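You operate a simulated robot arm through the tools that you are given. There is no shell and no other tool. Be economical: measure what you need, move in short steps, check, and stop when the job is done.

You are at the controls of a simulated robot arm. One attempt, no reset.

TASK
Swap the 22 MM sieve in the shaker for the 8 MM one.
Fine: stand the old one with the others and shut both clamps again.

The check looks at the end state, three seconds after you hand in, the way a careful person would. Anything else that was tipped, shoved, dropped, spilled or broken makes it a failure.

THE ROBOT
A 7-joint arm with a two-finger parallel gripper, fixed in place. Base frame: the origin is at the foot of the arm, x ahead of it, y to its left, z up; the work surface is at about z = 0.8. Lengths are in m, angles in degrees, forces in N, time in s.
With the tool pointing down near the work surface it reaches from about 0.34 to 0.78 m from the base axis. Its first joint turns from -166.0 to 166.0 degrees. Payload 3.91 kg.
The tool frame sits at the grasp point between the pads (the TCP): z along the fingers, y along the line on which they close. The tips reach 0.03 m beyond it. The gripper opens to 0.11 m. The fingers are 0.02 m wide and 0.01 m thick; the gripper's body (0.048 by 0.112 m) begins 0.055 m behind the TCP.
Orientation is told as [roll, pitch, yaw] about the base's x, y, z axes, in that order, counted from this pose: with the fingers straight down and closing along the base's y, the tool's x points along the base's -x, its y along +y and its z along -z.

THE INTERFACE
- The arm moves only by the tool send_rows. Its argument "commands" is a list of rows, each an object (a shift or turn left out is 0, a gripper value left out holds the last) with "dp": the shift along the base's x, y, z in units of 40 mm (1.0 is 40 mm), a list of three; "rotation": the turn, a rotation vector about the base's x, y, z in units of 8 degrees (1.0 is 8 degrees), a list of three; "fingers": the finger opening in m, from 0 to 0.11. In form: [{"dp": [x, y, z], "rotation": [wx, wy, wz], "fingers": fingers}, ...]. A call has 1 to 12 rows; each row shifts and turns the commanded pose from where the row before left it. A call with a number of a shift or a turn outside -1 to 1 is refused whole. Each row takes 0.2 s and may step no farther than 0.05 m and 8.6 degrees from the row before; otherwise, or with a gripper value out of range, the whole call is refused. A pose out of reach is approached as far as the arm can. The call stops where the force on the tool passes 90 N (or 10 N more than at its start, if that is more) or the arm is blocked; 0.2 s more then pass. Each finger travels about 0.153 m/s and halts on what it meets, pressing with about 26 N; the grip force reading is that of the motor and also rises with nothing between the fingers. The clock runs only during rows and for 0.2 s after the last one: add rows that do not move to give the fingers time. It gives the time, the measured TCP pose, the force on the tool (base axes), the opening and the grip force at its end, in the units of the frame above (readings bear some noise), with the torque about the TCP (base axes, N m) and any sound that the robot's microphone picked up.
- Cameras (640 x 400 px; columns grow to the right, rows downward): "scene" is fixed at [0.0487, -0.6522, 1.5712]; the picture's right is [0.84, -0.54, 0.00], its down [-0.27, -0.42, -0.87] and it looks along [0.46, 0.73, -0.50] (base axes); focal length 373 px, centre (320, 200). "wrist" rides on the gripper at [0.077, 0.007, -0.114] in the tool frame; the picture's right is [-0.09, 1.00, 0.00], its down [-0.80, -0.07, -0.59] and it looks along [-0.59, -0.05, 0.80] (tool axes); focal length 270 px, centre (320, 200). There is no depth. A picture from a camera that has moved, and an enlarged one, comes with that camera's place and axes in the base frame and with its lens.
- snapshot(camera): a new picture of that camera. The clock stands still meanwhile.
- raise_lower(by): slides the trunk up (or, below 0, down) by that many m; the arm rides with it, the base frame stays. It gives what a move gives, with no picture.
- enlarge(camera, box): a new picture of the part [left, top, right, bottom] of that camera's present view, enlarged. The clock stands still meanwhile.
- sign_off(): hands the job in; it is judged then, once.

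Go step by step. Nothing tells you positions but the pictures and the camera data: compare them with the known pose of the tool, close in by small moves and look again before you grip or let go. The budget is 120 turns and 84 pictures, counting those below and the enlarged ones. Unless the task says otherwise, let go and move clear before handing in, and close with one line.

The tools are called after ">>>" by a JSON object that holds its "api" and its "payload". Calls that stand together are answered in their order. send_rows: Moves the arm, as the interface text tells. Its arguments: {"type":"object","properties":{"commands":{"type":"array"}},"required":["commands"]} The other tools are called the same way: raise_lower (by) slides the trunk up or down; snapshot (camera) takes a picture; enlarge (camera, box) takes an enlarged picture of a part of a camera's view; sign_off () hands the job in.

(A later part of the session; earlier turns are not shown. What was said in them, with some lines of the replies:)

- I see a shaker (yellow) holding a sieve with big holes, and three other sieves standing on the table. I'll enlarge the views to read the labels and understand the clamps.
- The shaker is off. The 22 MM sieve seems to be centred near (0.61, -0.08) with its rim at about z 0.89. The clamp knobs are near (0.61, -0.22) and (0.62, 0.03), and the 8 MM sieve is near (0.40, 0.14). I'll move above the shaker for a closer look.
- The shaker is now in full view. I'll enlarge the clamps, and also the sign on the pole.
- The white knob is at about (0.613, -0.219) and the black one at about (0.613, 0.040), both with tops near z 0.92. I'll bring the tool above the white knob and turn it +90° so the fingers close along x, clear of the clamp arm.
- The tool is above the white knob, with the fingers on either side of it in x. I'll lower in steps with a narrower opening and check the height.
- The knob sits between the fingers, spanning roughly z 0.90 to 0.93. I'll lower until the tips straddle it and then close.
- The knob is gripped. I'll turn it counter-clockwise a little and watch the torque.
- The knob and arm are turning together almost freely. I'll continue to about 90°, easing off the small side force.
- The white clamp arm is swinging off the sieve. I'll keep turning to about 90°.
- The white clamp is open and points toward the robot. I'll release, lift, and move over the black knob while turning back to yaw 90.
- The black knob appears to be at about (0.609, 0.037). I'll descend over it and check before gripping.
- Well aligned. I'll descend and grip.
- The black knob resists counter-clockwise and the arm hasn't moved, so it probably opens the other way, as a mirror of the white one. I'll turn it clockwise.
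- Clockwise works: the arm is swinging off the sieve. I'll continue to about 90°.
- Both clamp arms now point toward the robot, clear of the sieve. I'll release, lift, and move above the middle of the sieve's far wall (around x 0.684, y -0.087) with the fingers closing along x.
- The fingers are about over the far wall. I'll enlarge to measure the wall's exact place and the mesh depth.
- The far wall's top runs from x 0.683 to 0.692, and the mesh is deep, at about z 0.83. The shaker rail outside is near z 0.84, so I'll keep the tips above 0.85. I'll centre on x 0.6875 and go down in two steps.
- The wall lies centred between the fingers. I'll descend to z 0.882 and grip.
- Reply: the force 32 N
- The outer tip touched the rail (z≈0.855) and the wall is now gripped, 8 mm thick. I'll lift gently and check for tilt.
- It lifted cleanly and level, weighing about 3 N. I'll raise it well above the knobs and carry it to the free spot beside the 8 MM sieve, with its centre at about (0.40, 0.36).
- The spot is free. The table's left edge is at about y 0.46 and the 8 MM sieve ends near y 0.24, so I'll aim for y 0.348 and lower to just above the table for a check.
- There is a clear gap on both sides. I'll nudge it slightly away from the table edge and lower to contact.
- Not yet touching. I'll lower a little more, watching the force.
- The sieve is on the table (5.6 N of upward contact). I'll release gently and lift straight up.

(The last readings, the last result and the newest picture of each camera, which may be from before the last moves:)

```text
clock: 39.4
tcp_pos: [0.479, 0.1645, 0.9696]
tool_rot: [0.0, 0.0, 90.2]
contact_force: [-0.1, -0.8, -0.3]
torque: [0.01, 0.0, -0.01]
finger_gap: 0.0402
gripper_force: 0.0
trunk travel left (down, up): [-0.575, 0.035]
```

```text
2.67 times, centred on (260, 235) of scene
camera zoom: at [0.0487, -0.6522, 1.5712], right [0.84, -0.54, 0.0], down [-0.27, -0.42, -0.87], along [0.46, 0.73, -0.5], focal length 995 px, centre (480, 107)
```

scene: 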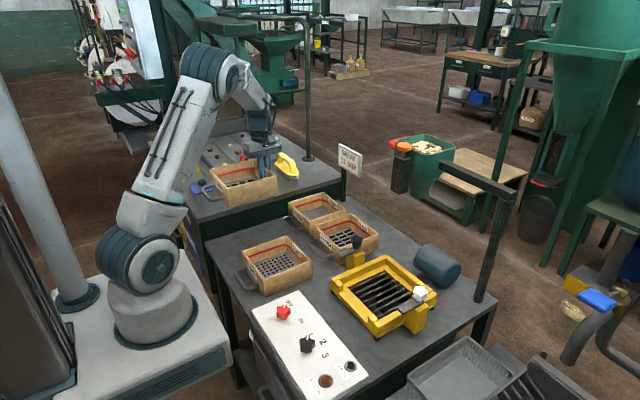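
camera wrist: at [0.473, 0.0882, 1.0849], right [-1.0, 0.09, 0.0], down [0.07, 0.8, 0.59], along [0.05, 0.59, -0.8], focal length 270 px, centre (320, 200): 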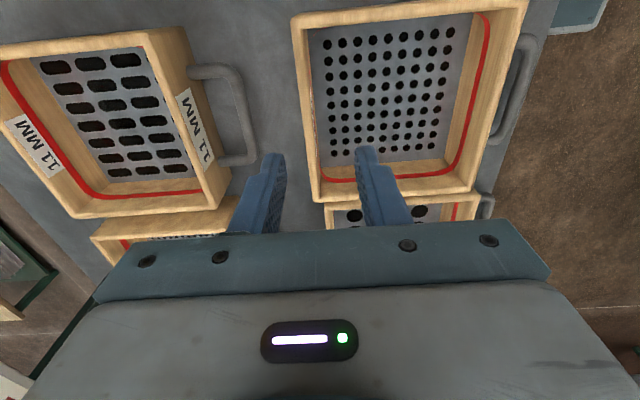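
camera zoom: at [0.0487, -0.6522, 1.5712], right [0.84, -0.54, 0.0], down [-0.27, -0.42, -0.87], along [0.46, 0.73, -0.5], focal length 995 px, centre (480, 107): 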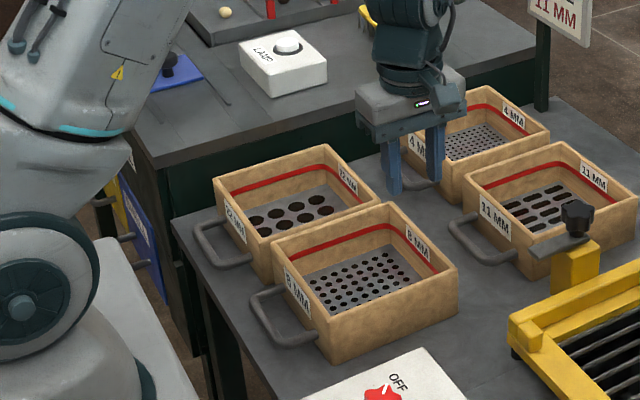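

The 22 MM sieve stands well on the table. The 8 MM sieve's far wall is at x ≈ 0.488 with its centre at y ≈ 0.174. I'll align above it and check.

>>> {"api": "send_rows", "payload": {"commands": [{"dp": [0.2, 0.22, -0.6]}, {"dp": [0, 0, -0.9]}, {}]}}

>>> {"api": "snapshot", "payload": {"camera": "wrist"}}

>>> {"api": "enlarge", "payload": {"camera": "scene", "box": [220, 180, 360, 300]}}

```text
clock: 40.2
tcp_pos: [0.4888, 0.173, 0.9116]
tool_rot: [0.0, 0.0, 90.1]
contact_force: [-0.4, 0.5, 0.7]
torque: [0.01, -0.04, -0.01]
finger_gap: 0.0399
gripper_force: 0.0
trunk travel left (down, up): [-0.575, 0.035]
```

```text
43 pictures are left
camera wrist: at [0.4812, 0.0971, 1.0256], right [-1.0, 0.09, 0.0], down [0.07, 0.8, 0.59], along [0.05, 0.59, -0.8], focal length 270 px, centre (320, 200)
```

wrist: 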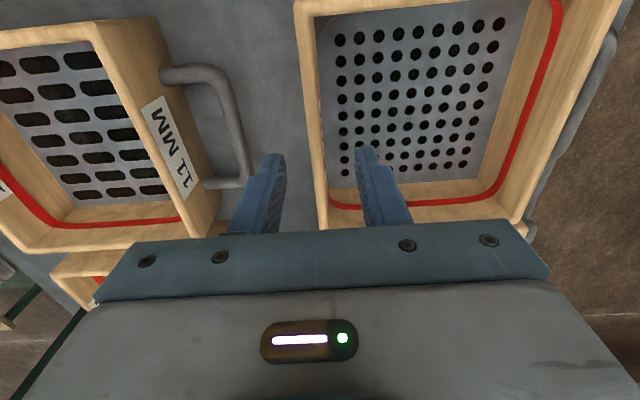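

```text
3.33 times, centred on (290, 240) of scene
camera zoom: at [0.0487, -0.6522, 1.5712], right [0.84, -0.54, 0.0], down [-0.27, -0.42, -0.87], along [0.46, 0.73, -0.5], focal length 1244 px, centre (420, 67)
```

zoom: 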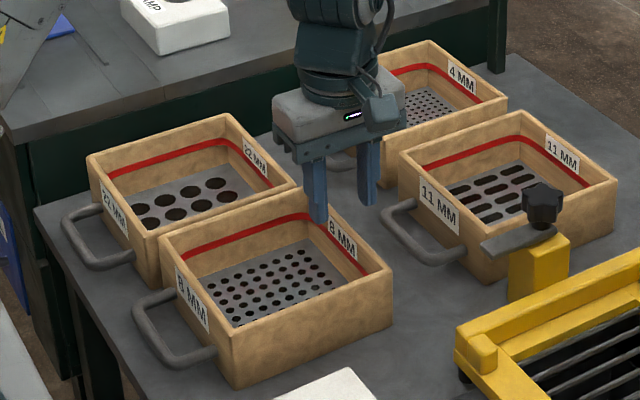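

The wall is centred between the fingers. I'll descend and grip.

>>> {"api": "send_rows", "payload": {"commands": [{"dp": [0, 0, -0.6]}, {"dp": [0, 0, -0.6]}, {"dp": [0, 0, -0.2]}, {}]}}

>>> {"api": "send_rows", "payload": {"commands": [{"fingers": 0.0}, {}, {}]}}

>>> {"api": "send_rows", "payload": {"commands": [{"dp": [0, 0, 0.2]}, {"dp": [0, 0, 0.4]}, {"dp": [0, 0, 0.8]}, {"dp": [0, 0, 0.9]}, {"dp": [0, 0, 0.9]}, {"dp": [0, 0, 0.9]}, {"dp": [0, 0, 0.9]}, {}]}}

>>> {"api": "snapshot", "payload": {"camera": "wrist"}}

>>> {"api": "enlarge", "payload": {"camera": "scene", "box": [180, 120, 380, 310]}}

```text
clock: 41.2
tcp_pos: [0.4891, 0.1729, 0.8549]
tool_rot: [-0.1, 0.0, 90.1]
contact_force: [1.0, -0.4, 0.5]
torque: [-0.01, 0.01, -0.04]
finger_gap: 0.0397
gripper_force: 0.1
trunk travel left (down, up): [-0.575, 0.035]
```

```text
clock: 42.0
tcp_pos: [0.4884, 0.1738, 0.8564]
tool_rot: [0.0, 0.0, 90.1]
contact_force: [0.0, -0.1, -0.1]
torque: [0.22, -0.03, -0.06]
finger_gap: 0.0078
gripper_force: 26.2
trunk travel left (down, up): [-0.575, 0.035]
```

```text
clock: 43.8
tcp_pos: [0.4876, 0.1735, 1.0543]
tool_rot: [0.0, 0.0, 90.1]
contact_force: [-0.6, -0.2, -1.9]
torque: [0.01, -0.28, -0.04]
finger_gap: 0.0079
gripper_force: 26.0
trunk travel left (down, up): [-0.575, 0.035]
```

```text
41 pictures are left
camera wrist: at [0.4808, 0.0968, 1.1693], right [-1.0, 0.09, 0.0], down [0.07, 0.8, 0.59], along [0.05, 0.59, -0.8], focal length 270 px, centre (320, 200)
```

wrist: 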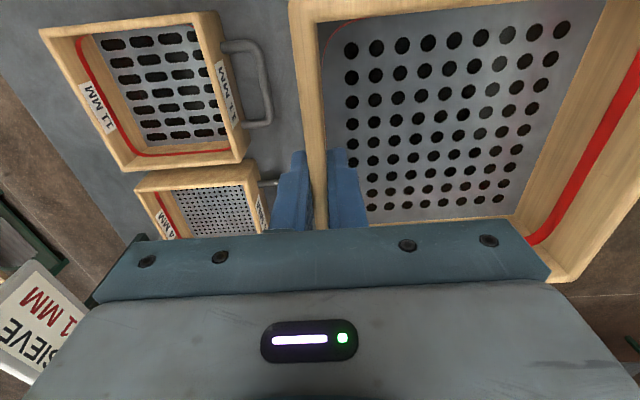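

```text
2.11 times, centred on (280, 215) of scene
camera zoom: at [0.0487, -0.6522, 1.5712], right [0.84, -0.54, 0.0], down [-0.27, -0.42, -0.87], along [0.46, 0.73, -0.5], focal length 786 px, centre (404, 168)
```

zoom: 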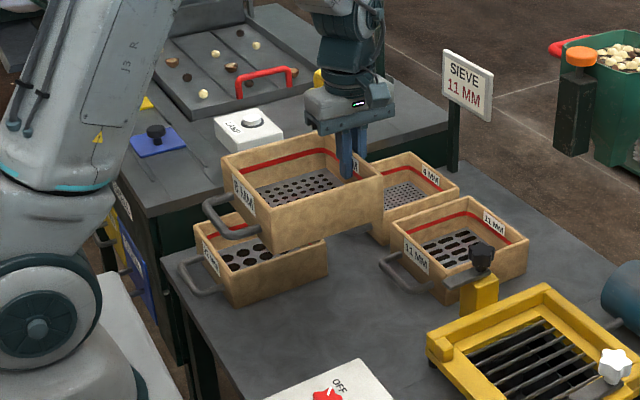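

The 8 MM sieve is lifted, level, and its 8 MM label is confirmed. Compared with the 22 MM in the same hand view it sits about 2.7 mm more to +y, so I'll place it at TCP y ≈ -0.090 and x ≈ 0.688. I'll carry it over the shaker now.

>>> {"api": "send_rows", "payload": {"commands": [{"dp": [0.25, -0.33, 0]}, {"dp": [0.5, -0.66, 0]}, {"dp": [0.5, -0.66, 0]}, {"dp": [0.5, -0.66, 0]}, {"dp": [0.5, -0.66, 0]}, {"dp": [0.5, -0.66, 0]}, {"dp": [0.5, -0.66, 0]}, {"dp": [0.5, -0.66, 0]}, {"dp": [0.5, -0.66, 0]}, {"dp": [0.5, -0.66, 0]}, {"dp": [0.265, -0.318, 0]}, {}]}}

>>> {"api": "send_rows", "payload": {"commands": [{"dp": [0, 0, -0.6]}, {"dp": [0, 0, -0.8]}, {"dp": [0, 0, -0.8]}, {"dp": [0, 0, -0.6]}, {}]}}

>>> {"api": "enlarge", "payload": {"camera": "scene", "box": [320, 200, 460, 330]}}

>>> {"api": "snapshot", "payload": {"camera": "wrist"}}

```text
clock: 46.4
tcp_pos: [0.6884, -0.0904, 1.0547]
tool_rot: [0.1, 0.0, 90.1]
contact_force: [-0.9, -0.3, -3.0]
torque: [-0.03, -0.26, -0.01]
finger_gap: 0.008
gripper_force: 26.2
trunk travel left (down, up): [-0.575, 0.035]
```

```text
clock: 47.6
tcp_pos: [0.6885, -0.0896, 0.9434]
tool_rot: [0.0, 0.0, 90.1]
contact_force: [-1.6, 0.3, -3.9]
torque: [0.01, -0.26, 0.03]
finger_gap: 0.0077
gripper_force: 25.6
trunk travel left (down, up): [-0.575, 0.035]
```

```text
3.08 times, centred on (390, 265) of scene
camera zoom: at [0.0487, -0.6522, 1.5712], right [0.84, -0.54, 0.0], down [-0.27, -0.42, -0.87], along [0.46, 0.73, -0.5], focal length 1149 px, centre (105, 0)
```

zoom: 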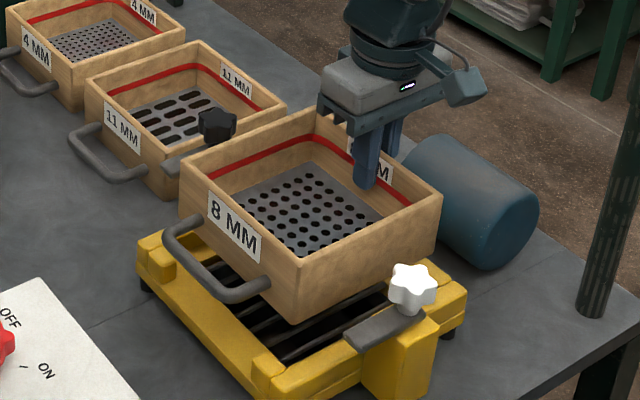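

```text
38 pictures are left
camera wrist: at [0.6817, -0.1662, 1.0572], right [-1.0, 0.09, 0.0], down [0.07, 0.8, 0.59], along [0.05, 0.59, -0.8], focal length 270 px, centre (320, 200)
```

wrist: 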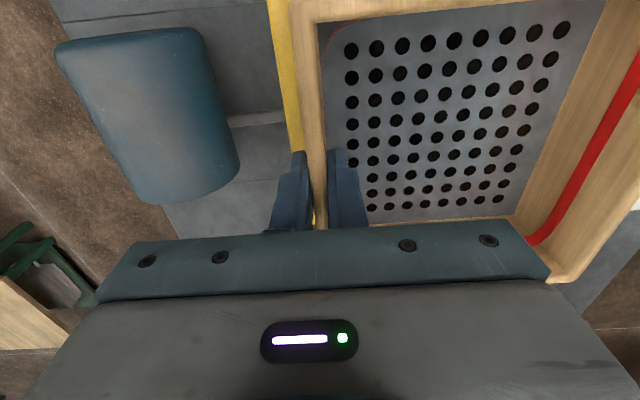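

It's hovering right above the pocket. I'll lower it in small steps.

>>> {"api": "send_rows", "payload": {"commands": [{"dp": [0, 0, -0.4]}, {"dp": [0, 0, -0.4]}, {"dp": [0, 0, -0.2]}, {}]}}

>>> {"api": "enlarge", "payload": {"camera": "scene", "box": [320, 200, 460, 330]}}

```text
clock: 48.6
tcp_pos: [0.6884, -0.0896, 0.9028]
tool_rot: [0.0, 0.0, 90.2]
contact_force: [0.1, -0.3, -2.7]
torque: [0.03, -0.27, 0.04]
finger_gap: 0.0076
gripper_force: 25.6
trunk travel left (down, up): [-0.575, 0.035]
```

```text
3.08 times, centred on (390, 265) of scene
camera zoom: at [0.0487, -0.6522, 1.5712], right [0.84, -0.54, 0.0], down [-0.27, -0.42, -0.87], along [0.46, 0.73, -0.5], focal length 1149 px, centre (105, 0)
```

zoom: 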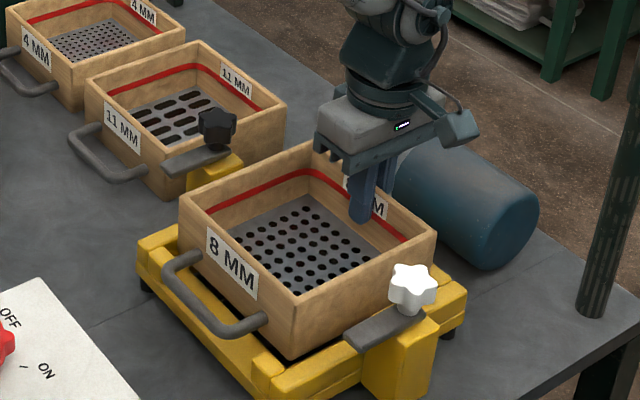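

It's entering the pocket without contact. I'll keep lowering to the seat.

>>> {"api": "send_rows", "payload": {"commands": [{"dp": [0, 0, -0.15]}, {"dp": [0, 0, -0.15]}, {"dp": [0, 0, -0.1]}, {}]}}

>>> {"api": "enlarge", "payload": {"camera": "scene", "box": [320, 200, 460, 330]}}

```text
clock: 49.6
tcp_pos: [0.6888, -0.0897, 0.8886]
tool_rot: [-0.1, 0.0, 90.1]
contact_force: [0.2, 0.5, -2.9]
torque: [-0.02, -0.25, 0.0]
finger_gap: 0.0078
gripper_force: 26.6
trunk travel left (down, up): [-0.575, 0.035]
```

```text
3.08 times, centred on (390, 265) of scene
camera zoom: at [0.0487, -0.6522, 1.5712], right [0.84, -0.54, 0.0], down [-0.27, -0.42, -0.87], along [0.46, 0.73, -0.5], focal length 1149 px, centre (105, 0)
```

zoom: 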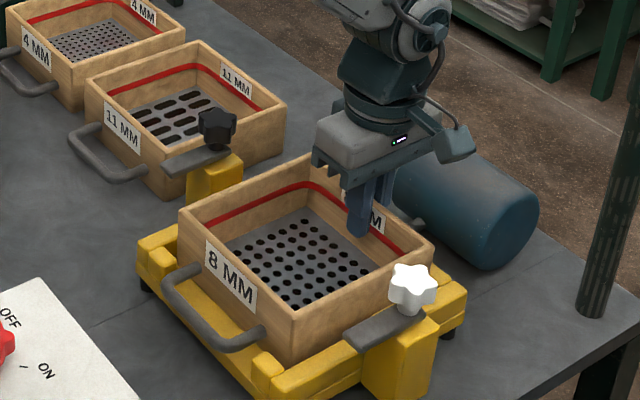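

>>> {"api": "send_rows", "payload": {"commands": [{"dp": [0, 0, -0.06]}, {"dp": [0, 0, -0.06]}, {}]}}

```text
clock: 50.4
tcp_pos: [0.6887, -0.0897, 0.8869]
tool_rot: [-0.3, 0.0, 90.1]
contact_force: [1.5, 0.4, 20.0]
torque: [0.48, 0.56, 0.01]
finger_gap: 0.0079
gripper_force: 25.9
trunk travel left (down, up): [-0.575, 0.035]
```

It made contact at the expected seat height. I'll release and lift straight up, then check the seating.

>>> {"api": "send_rows", "payload": {"commands": [{"dp": [0, 0, 0.04]}, {"fingers": 0.04}, {}, {"dp": [0, 0, 0.5]}, {"dp": [0, 0, 0.8]}, {"dp": [0, 0, 0.8]}, {"dp": [0, 0, 0.8]}, {"dp": [0, 0, 0.7]}]}}

>>> {"api": "snapshot", "payload": {"camera": "wrist"}}

>>> {"api": "enlarge", "payload": {"camera": "scene", "box": [320, 220, 460, 340]}}

```text
clock: 52.2
tcp_pos: [0.6869, -0.0888, 1.0291]
tool_rot: [0.0, 0.0, 90.1]
contact_force: [0.6, 0.3, -0.7]
torque: [0.01, 0.0, 0.01]
finger_gap: 0.0399
gripper_force: 0.1
trunk travel left (down, up): [-0.575, 0.035]
```

```text
35 pictures are left
camera wrist: at [0.6812, -0.1663, 1.1423], right [-1.0, 0.09, 0.0], down [0.07, 0.8, 0.59], along [0.05, 0.59, -0.8], focal length 270 px, centre (320, 200)
```

wrist: 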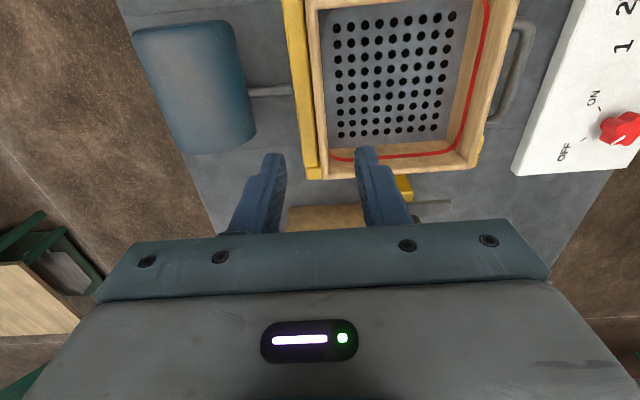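

```text
3.33 times, centred on (390, 280) of scene
camera zoom: at [0.0487, -0.6522, 1.5712], right [0.84, -0.54, 0.0], down [-0.27, -0.42, -0.87], along [0.46, 0.73, -0.5], focal length 1244 px, centre (87, -67)
```

zoom: 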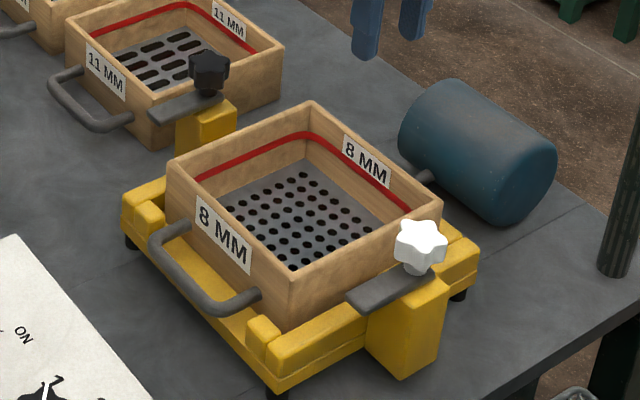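

It looks seated. I'll take the same enlargement as at the start for a direct comparison of the rim height.

>>> {"api": "enlarge", "payload": {"camera": "scene", "box": [310, 220, 470, 350]}}

>>> {"api": "enlarge", "payload": {"camera": "wrist", "box": [250, 20, 410, 190]}}

```text
3.08 times, centred on (390, 285) of scene
camera zoom: at [0.0487, -0.6522, 1.5712], right [0.84, -0.54, 0.0], down [-0.27, -0.42, -0.87], along [0.46, 0.73, -0.5], focal length 1149 px, centre (105, -62)
```

zoom: 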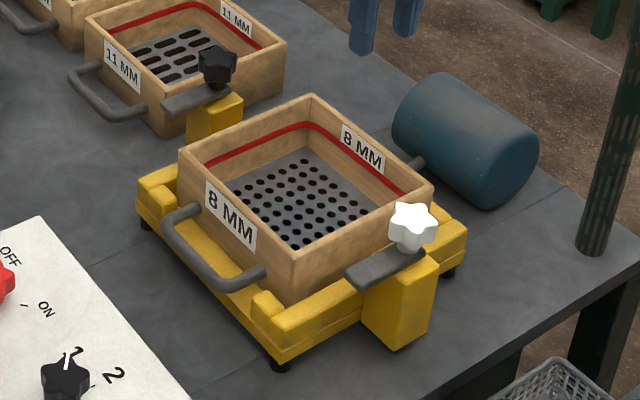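

```text
2.35 times, centred on (330, 105) of wrist
camera zoom: at [0.6812, -0.1663, 1.1423], right [-1.0, 0.09, 0.0], down [0.07, 0.8, 0.59], along [0.05, 0.59, -0.8], focal length 636 px, centre (296, 424)
```

zoom: 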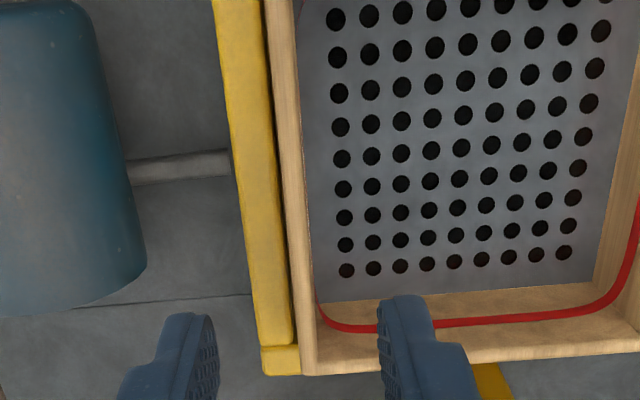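

The 8 MM sieve is seated with the rim at the same height as before. Next I'll close the black clamp: move over its knob at yaw 13, the yaw at which I released it.

>>> {"api": "send_rows", "payload": {"commands": [{"dp": [-0.19, 0.3135, 0], "rotation": [0, 0, -0.963], "fingers": 0.07}, {"dp": [-0.19, 0.3135, 0], "rotation": [0, 0, -0.963]}, {"dp": [-0.19, 0.3135, 0], "rotation": [0, 0, -0.963]}, {"dp": [-0.19, 0.3135, 0], "rotation": [0, 0, -0.963]}, {"dp": [-0.19, 0.3135, 0], "rotation": [0, 0, -0.963]}, {"dp": [-0.19, 0.3135, 0], "rotation": [0, 0, -0.963]}, {"dp": [-0.19, 0.3135, 0], "rotation": [0, 0, -0.963]}, {"dp": [-0.19, 0.3135, 0], "rotation": [0, 0, -0.963]}, {"dp": [-0.19, 0.3135, 0], "rotation": [0, 0, -0.963]}, {"dp": [-0.19, 0.3135, 0], "rotation": [0, 0, -0.963]}, {}]}}

>>> {"api": "snapshot", "payload": {"camera": "wrist"}}

```text
clock: 54.6
tcp_pos: [0.6137, 0.0353, 1.0281]
tool_rot: [0.0, 0.0, 13.0]
contact_force: [0.8, 0.0, 0.4]
torque: [-0.02, 0.0, -0.03]
finger_gap: 0.07
gripper_force: 0.0
trunk travel left (down, up): [-0.575, 0.035]
```

```text
31 pictures are left
camera wrist: at [0.5359, 0.0251, 1.1423], right [-0.14, 0.99, 0.0], down [0.8, 0.11, 0.59], along [0.59, 0.08, -0.8], focal length 270 px, centre (320, 200)
```

wrist: 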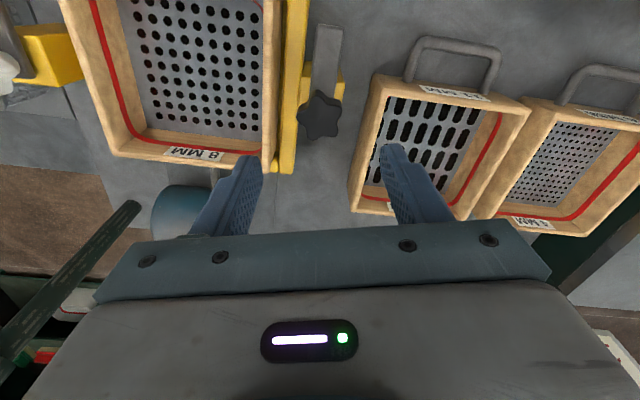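

Knob is at about (0.610, 0.036). I'll descend with a slightly narrower opening, staying above the sieve rim, and grip.

>>> {"api": "send_rows", "payload": {"commands": [{"dp": [-0.08, 0.03, -0.6], "fingers": 0.055}, {"dp": [0, 0, -0.6]}, {"dp": [0, 0, -0.6]}, {"dp": [0, 0, -0.5]}, {}]}}

>>> {"api": "send_rows", "payload": {"commands": [{"fingers": 0.0}, {}, {}]}}

>>> {"api": "send_rows", "payload": {"commands": [{"rotation": [0, 0, 0.9]}, {"rotation": [0, 0, 0.9]}, {"rotation": [0, 0, 0.9]}, {"rotation": [0, 0, 0.9]}, {}]}}

>>> {"api": "enlarge", "payload": {"camera": "scene", "box": [310, 200, 460, 330]}}

```text
clock: 55.8
tcp_pos: [0.6097, 0.0369, 0.9365]
tool_rot: [0.0, 0.0, 13.0]
contact_force: [0.5, -0.1, -1.0]
torque: [0.01, -0.01, 0.04]
finger_gap: 0.0551
gripper_force: 0.0
trunk travel left (down, up): [-0.575, 0.035]
```

```text
clock: 56.6
tcp_pos: [0.6103, 0.0351, 0.9364]
tool_rot: [-0.1, -0.1, 13.0]
contact_force: [1.4, -2.9, -3.6]
torque: [0.04, -0.77, -0.02]
finger_gap: 0.0359
gripper_force: 45.2
trunk travel left (down, up): [-0.575, 0.035]
```

```text
clock: 57.8
tcp_pos: [0.61, 0.0371, 0.9369]
tool_rot: [0.0, 0.0, 41.9]
contact_force: [5.4, -3.4, -3.4]
torque: [-0.1, -0.38, -0.01]
finger_gap: 0.0357
gripper_force: 45.2
trunk travel left (down, up): [-0.575, 0.035]
```

```text
3.08 times, centred on (385, 265) of scene
camera zoom: at [0.0487, -0.6522, 1.5712], right [0.84, -0.54, 0.0], down [-0.27, -0.42, -0.87], along [0.46, 0.73, -0.5], focal length 1149 px, centre (120, 0)
```

zoom: 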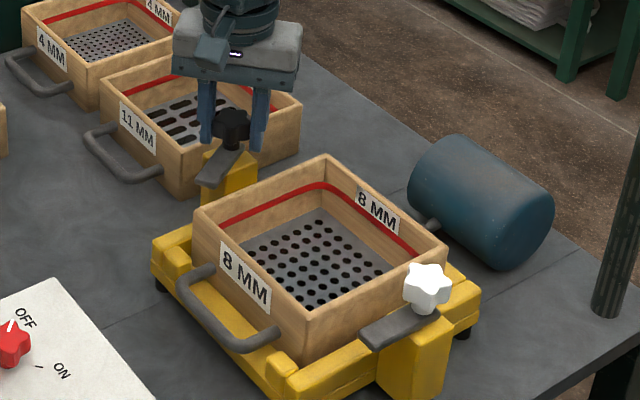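

It's turning freely. I'll continue toward closed (yaw ≈ 101), pausing before the end.

>>> {"api": "send_rows", "payload": {"commands": [{"rotation": [0, 0, 0.9]}, {"rotation": [0, 0, 0.9]}, {"rotation": [0, 0, 0.9]}, {"rotation": [0, 0, 0.9]}, {"rotation": [0, 0, 0.9]}, {"rotation": [0, 0, 0.9]}, {}]}}

>>> {"api": "enlarge", "payload": {"camera": "scene", "box": [310, 200, 460, 330]}}

```text
clock: 59.4
tcp_pos: [0.6104, 0.0362, 0.9367]
tool_rot: [0.0, 0.0, 85.1]
contact_force: [5.4, -2.8, -0.8]
torque: [-0.35, -0.34, 0.01]
finger_gap: 0.0358
gripper_force: 44.5
trunk travel left (down, up): [-0.575, 0.035]
```

```text
3.08 times, centred on (385, 265) of scene
camera zoom: at [0.0487, -0.6522, 1.5712], right [0.84, -0.54, 0.0], down [-0.27, -0.42, -0.87], along [0.46, 0.73, -0.5], focal length 1149 px, centre (120, 0)
```

zoom: 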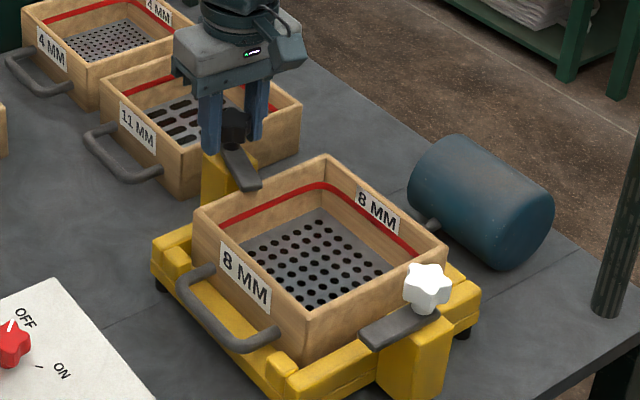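

The arm is passing over the sieve's rim freely. I'll finish the last part to the stop.

>>> {"api": "send_rows", "payload": {"commands": [{"rotation": [0, 0, 0.7]}, {"rotation": [0, 0, 0.6]}, {"rotation": [0, 0, 0.5]}, {"rotation": [0, 0, 0.4]}, {}]}}

>>> {"api": "enlarge", "payload": {"camera": "scene", "box": [310, 200, 460, 330]}}

```text
clock: 60.6
tcp_pos: [0.6107, 0.0353, 0.9364]
tool_rot: [0.0, 0.0, 102.7]
contact_force: [9.5, -2.4, 5.5]
torque: [0.13, 0.52, 0.01]
finger_gap: 0.0354
gripper_force: 44.8
trunk travel left (down, up): [-0.575, 0.035]
```

```text
3.08 times, centred on (385, 265) of scene
camera zoom: at [0.0487, -0.6522, 1.5712], right [0.84, -0.54, 0.0], down [-0.27, -0.42, -0.87], along [0.46, 0.73, -0.5], focal length 1149 px, centre (120, 0)
```

zoom: 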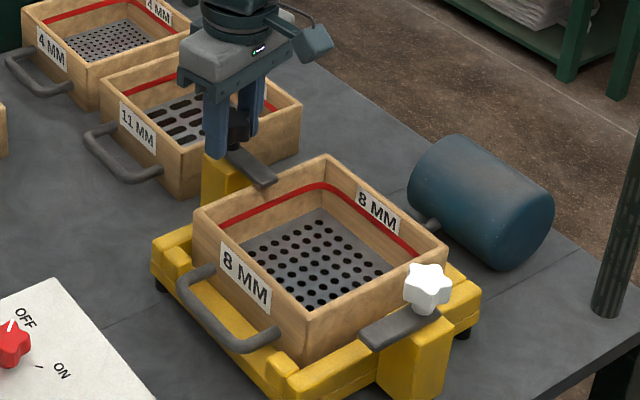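

It matches the original closed position. I'll turn a hair more to feel the stop, then release and move above the white knob at yaw 179.

>>> {"api": "send_rows", "payload": {"commands": [{"rotation": [0, 0, 0.3]}, {"rotation": [0, 0, 0.3]}, {}]}}

>>> {"api": "send_rows", "payload": {"commands": [{"fingers": 0.07}, {}, {"dp": [0, 0, 0.8]}, {"dp": [0, 0, 0.8]}, {"dp": [0, 0, 0.8]}, {}]}}

>>> {"api": "enlarge", "payload": {"camera": "scene", "box": [310, 200, 460, 330]}}

```text
clock: 61.4
tcp_pos: [0.6096, 0.0353, 0.9357]
tool_rot: [0.0, 0.1, 107.4]
contact_force: [8.1, -1.0, 4.6]
torque: [0.23, 0.29, -0.65]
finger_gap: 0.0357
gripper_force: 44.5
trunk travel left (down, up): [-0.575, 0.035]
```

```text
clock: 62.8
tcp_pos: [0.6103, 0.0368, 1.033]
tool_rot: [0.0, 0.0, 107.5]
contact_force: [0.0, 0.2, 0.9]
torque: [0.01, 0.01, 0.02]
finger_gap: 0.0702
gripper_force: 0.1
trunk travel left (down, up): [-0.575, 0.035]
```

```text
3.08 times, centred on (385, 265) of scene
camera zoom: at [0.0487, -0.6522, 1.5712], right [0.84, -0.54, 0.0], down [-0.27, -0.42, -0.87], along [0.46, 0.73, -0.5], focal length 1149 px, centre (120, 0)
```

zoom: 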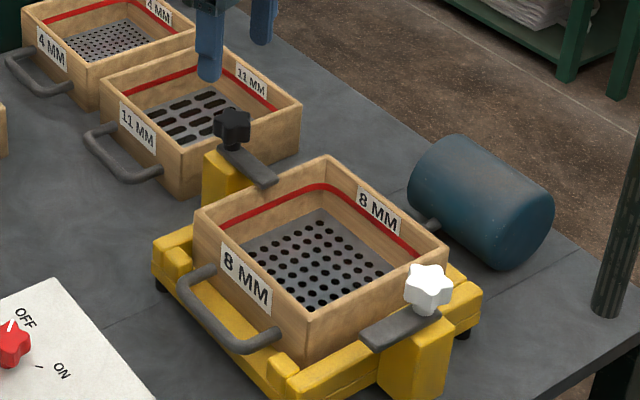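

The black clamp is shut against its stop. Moving to the white knob.

>>> {"api": "send_rows", "payload": {"commands": [{"dp": [-0.005, -0.627, 0], "rotation": [0, 0, 0.893]}, {"dp": [-0.005, -0.627, 0], "rotation": [0, 0, 0.893]}, {"dp": [-0.005, -0.627, 0], "rotation": [0, 0, 0.893]}, {"dp": [-0.005, -0.627, 0], "rotation": [0, 0, 0.893]}, {"dp": [-0.005, -0.627, 0], "rotation": [0, 0, 0.893]}, {"dp": [-0.005, -0.627, 0], "rotation": [0, 0, 0.893]}, {"dp": [-0.005, -0.627, 0], "rotation": [0, 0, 0.893]}, {"dp": [-0.005, -0.627, 0], "rotation": [0, 0, 0.893]}, {"dp": [-0.005, -0.627, 0], "rotation": [0, 0, 0.893]}, {"dp": [-0.005, -0.627, 0], "rotation": [0, 0, 0.893]}, {}]}}

>>> {"api": "send_rows", "payload": {"commands": [{"dp": [0, 0, -0.7], "fingers": 0.055}, {"dp": [0, 0, -0.9]}, {}]}}

>>> {"api": "snapshot", "payload": {"camera": "wrist"}}

>>> {"api": "enlarge", "payload": {"camera": "scene", "box": [350, 220, 470, 340]}}

```text
clock: 65.2
tcp_pos: [0.6073, -0.2142, 1.0329]
tool_rot: [0.0, 0.0, 179.0]
contact_force: [0.1, -0.2, -0.7]
torque: [0.01, -0.04, 0.01]
finger_gap: 0.07
gripper_force: 0.0
trunk travel left (down, up): [-0.575, 0.035]
```

```text
clock: 66.0
tcp_pos: [0.6059, -0.2153, 0.9694]
tool_rot: [0.0, 0.0, 178.8]
contact_force: [0.0, 0.3, 0.0]
torque: [-0.03, 0.0, 0.01]
finger_gap: 0.0551
gripper_force: 0.1
trunk travel left (down, up): [-0.575, 0.035]
```

```text
26 pictures are left
camera wrist: at [0.6834, -0.2225, 1.0825], right [-0.11, -0.99, 0.0], down [-0.8, 0.09, 0.59], along [-0.59, 0.06, -0.8], focal length 270 px, centre (320, 200)
```

wrist: 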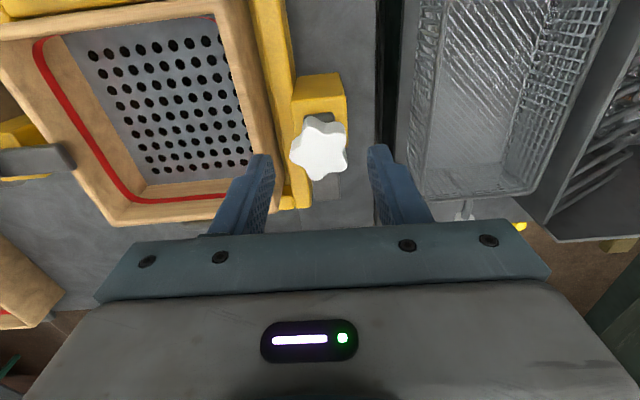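

```text
3.33 times, centred on (410, 280) of scene
camera zoom: at [0.0487, -0.6522, 1.5712], right [0.84, -0.54, 0.0], down [-0.27, -0.42, -0.87], along [0.46, 0.73, -0.5], focal length 1244 px, centre (20, -67)
```

zoom: 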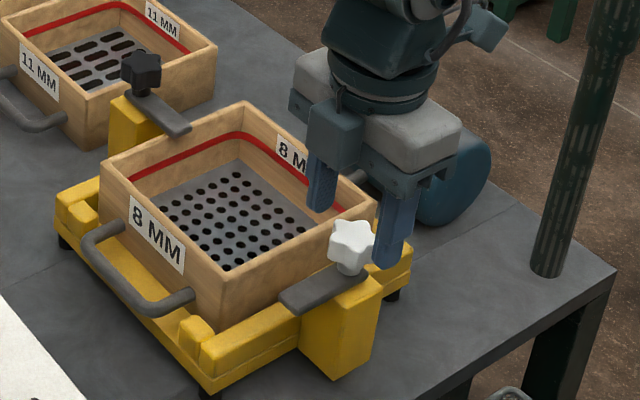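

Aligned. I'll descend, grip and turn clockwise back toward closed.

>>> {"api": "send_rows", "payload": {"commands": [{"dp": [0.02, 0.02, -0.45]}, {"dp": [0, 0, -0.37]}, {"fingers": 0.0}, {}, {}]}}

>>> {"api": "send_rows", "payload": {"commands": [{"rotation": [0, 0, -0.9]}, {"rotation": [0, 0, -0.9]}, {"rotation": [0, 0, -0.9]}, {"rotation": [0, 0, -0.9]}, {"rotation": [0, 0, -0.9]}, {"rotation": [0, 0, -0.9]}, {}]}}

>>> {"api": "enlarge", "payload": {"camera": "scene", "box": [350, 220, 470, 340]}}

```text
clock: 67.2
tcp_pos: [0.6071, -0.2142, 0.9346]
tool_rot: [0.1, 0.0, 178.8]
contact_force: [-0.4, -1.6, 0.7]
torque: [-0.27, 0.62, 0.01]
finger_gap: 0.0342
gripper_force: 44.7
trunk travel left (down, up): [-0.575, 0.035]
```

```text
clock: 68.8
tcp_pos: [0.6082, -0.2149, 0.9359]
tool_rot: [0.0, -0.1, 135.5]
contact_force: [-1.8, 1.3, 0.0]
torque: [0.36, 0.37, -0.03]
finger_gap: 0.0344
gripper_force: 44.9
trunk travel left (down, up): [-0.575, 0.035]
```

```text
3.33 times, centred on (410, 280) of scene
camera zoom: at [0.0487, -0.6522, 1.5712], right [0.84, -0.54, 0.0], down [-0.27, -0.42, -0.87], along [0.46, 0.73, -0.5], focal length 1244 px, centre (20, -67)
```

zoom: 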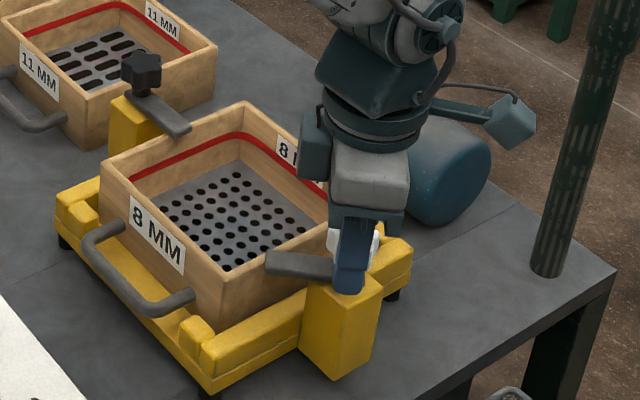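

Turning freely. I'll finish the swing to yaw ≈ 90.

>>> {"api": "send_rows", "payload": {"commands": [{"rotation": [0, 0, -0.9]}, {"rotation": [0, 0, -0.9]}, {"rotation": [0, 0, -0.9]}, {"rotation": [0, 0, -0.9]}, {"rotation": [0, 0, -0.9]}, {"rotation": [0, 0, -0.6]}, {"rotation": [0, 0, -0.6]}, {}]}}

>>> {"api": "send_rows", "payload": {"commands": [{"rotation": [0, 0, -0.3]}, {"rotation": [0, 0, -0.2]}, {}]}}

>>> {"api": "enlarge", "payload": {"camera": "scene", "box": [350, 220, 470, 340]}}

```text
clock: 70.6
tcp_pos: [0.6096, -0.2143, 0.9354]
tool_rot: [0.0, 0.0, 90.0]
contact_force: [8.7, 3.2, -3.2]
torque: [0.26, -0.2, 0.01]
finger_gap: 0.0342
gripper_force: 45.1
trunk travel left (down, up): [-0.575, 0.035]
```

```text
clock: 71.4
tcp_pos: [0.6108, -0.2123, 0.9363]
tool_rot: [0.0, 0.0, 86.0]
contact_force: [13.2, 2.9, -2.5]
torque: [-0.21, -0.11, 1.17]
finger_gap: 0.0346
gripper_force: 45.5
trunk travel left (down, up): [-0.575, 0.035]
```

```text
3.33 times, centred on (410, 280) of scene
camera zoom: at [0.0487, -0.6522, 1.5712], right [0.84, -0.54, 0.0], down [-0.27, -0.42, -0.87], along [0.46, 0.73, -0.5], focal length 1244 px, centre (20, -67)
```

zoom: 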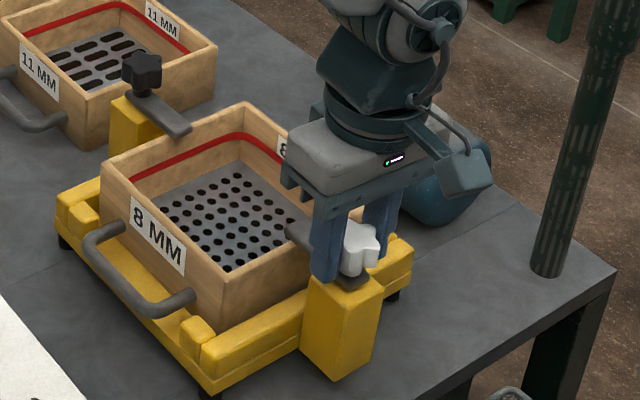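

The white clamp has reached its stop over the rim (torque 1.17 N m). I'll release, lift clear and inspect everything.

>>> {"api": "send_rows", "payload": {"commands": [{"fingers": 0.07}, {}, {"dp": [0, 0, 0.8]}, {"dp": [0, 0, 0.9]}, {"dp": [0, 0, 0.9]}, {"dp": [-0.5, 0, 0.9]}, {"dp": [-0.9, 0, 0.5]}, {"dp": [-0.9, 0, 0.3]}, {}]}}

>>> {"api": "snapshot", "payload": {"camera": "scene"}}

>>> {"api": "enlarge", "payload": {"camera": "scene", "box": [310, 220, 470, 350]}}

>>> {"api": "enlarge", "payload": {"camera": "scene", "box": [190, 170, 390, 310]}}

```text
clock: 73.4
tcp_pos: [0.5149, -0.2155, 1.1071]
tool_rot: [0.1, 0.0, 86.1]
contact_force: [0.5, -0.1, 0.4]
torque: [-0.02, 0.02, 0.03]
finger_gap: 0.0701
gripper_force: 0.0
trunk travel left (down, up): [-0.575, 0.035]
```

```text
22 pictures are left
```

scene: 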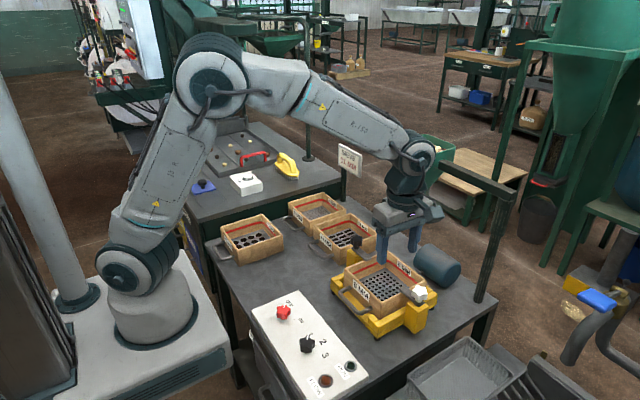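

```text
3.08 times, centred on (390, 285) of scene
camera zoom: at [0.0487, -0.6522, 1.5712], right [0.84, -0.54, 0.0], down [-0.27, -0.42, -0.87], along [0.46, 0.73, -0.5], focal length 1149 px, centre (105, -62)
```

zoom: 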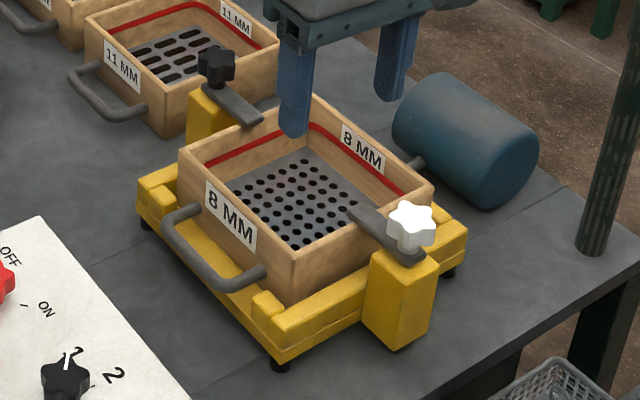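

```text
2.86 times, centred on (290, 240) of scene
camera zoom: at [0.0487, -0.6522, 1.5712], right [0.84, -0.54, 0.0], down [-0.27, -0.42, -0.87], along [0.46, 0.73, -0.5], focal length 1066 px, centre (406, 86)
```

zoom: 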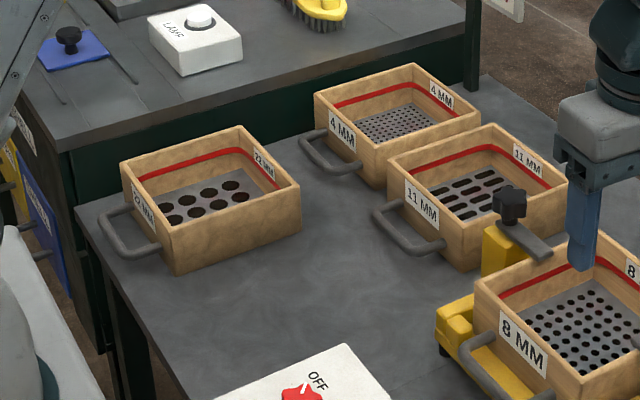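

The 8 MM sieve sits in the shaker with both clamps shut. The 22 MM stands upright on the table with the other sieves, and the arm is clear. Handing in.

>>> {"api": "sign_off", "payload": {}}

```text
The job is handed in.
```

I swapped the sieves: the 8 MM is in the shaker with both clamps shut, and the 22 MM is standing on the table with the others.
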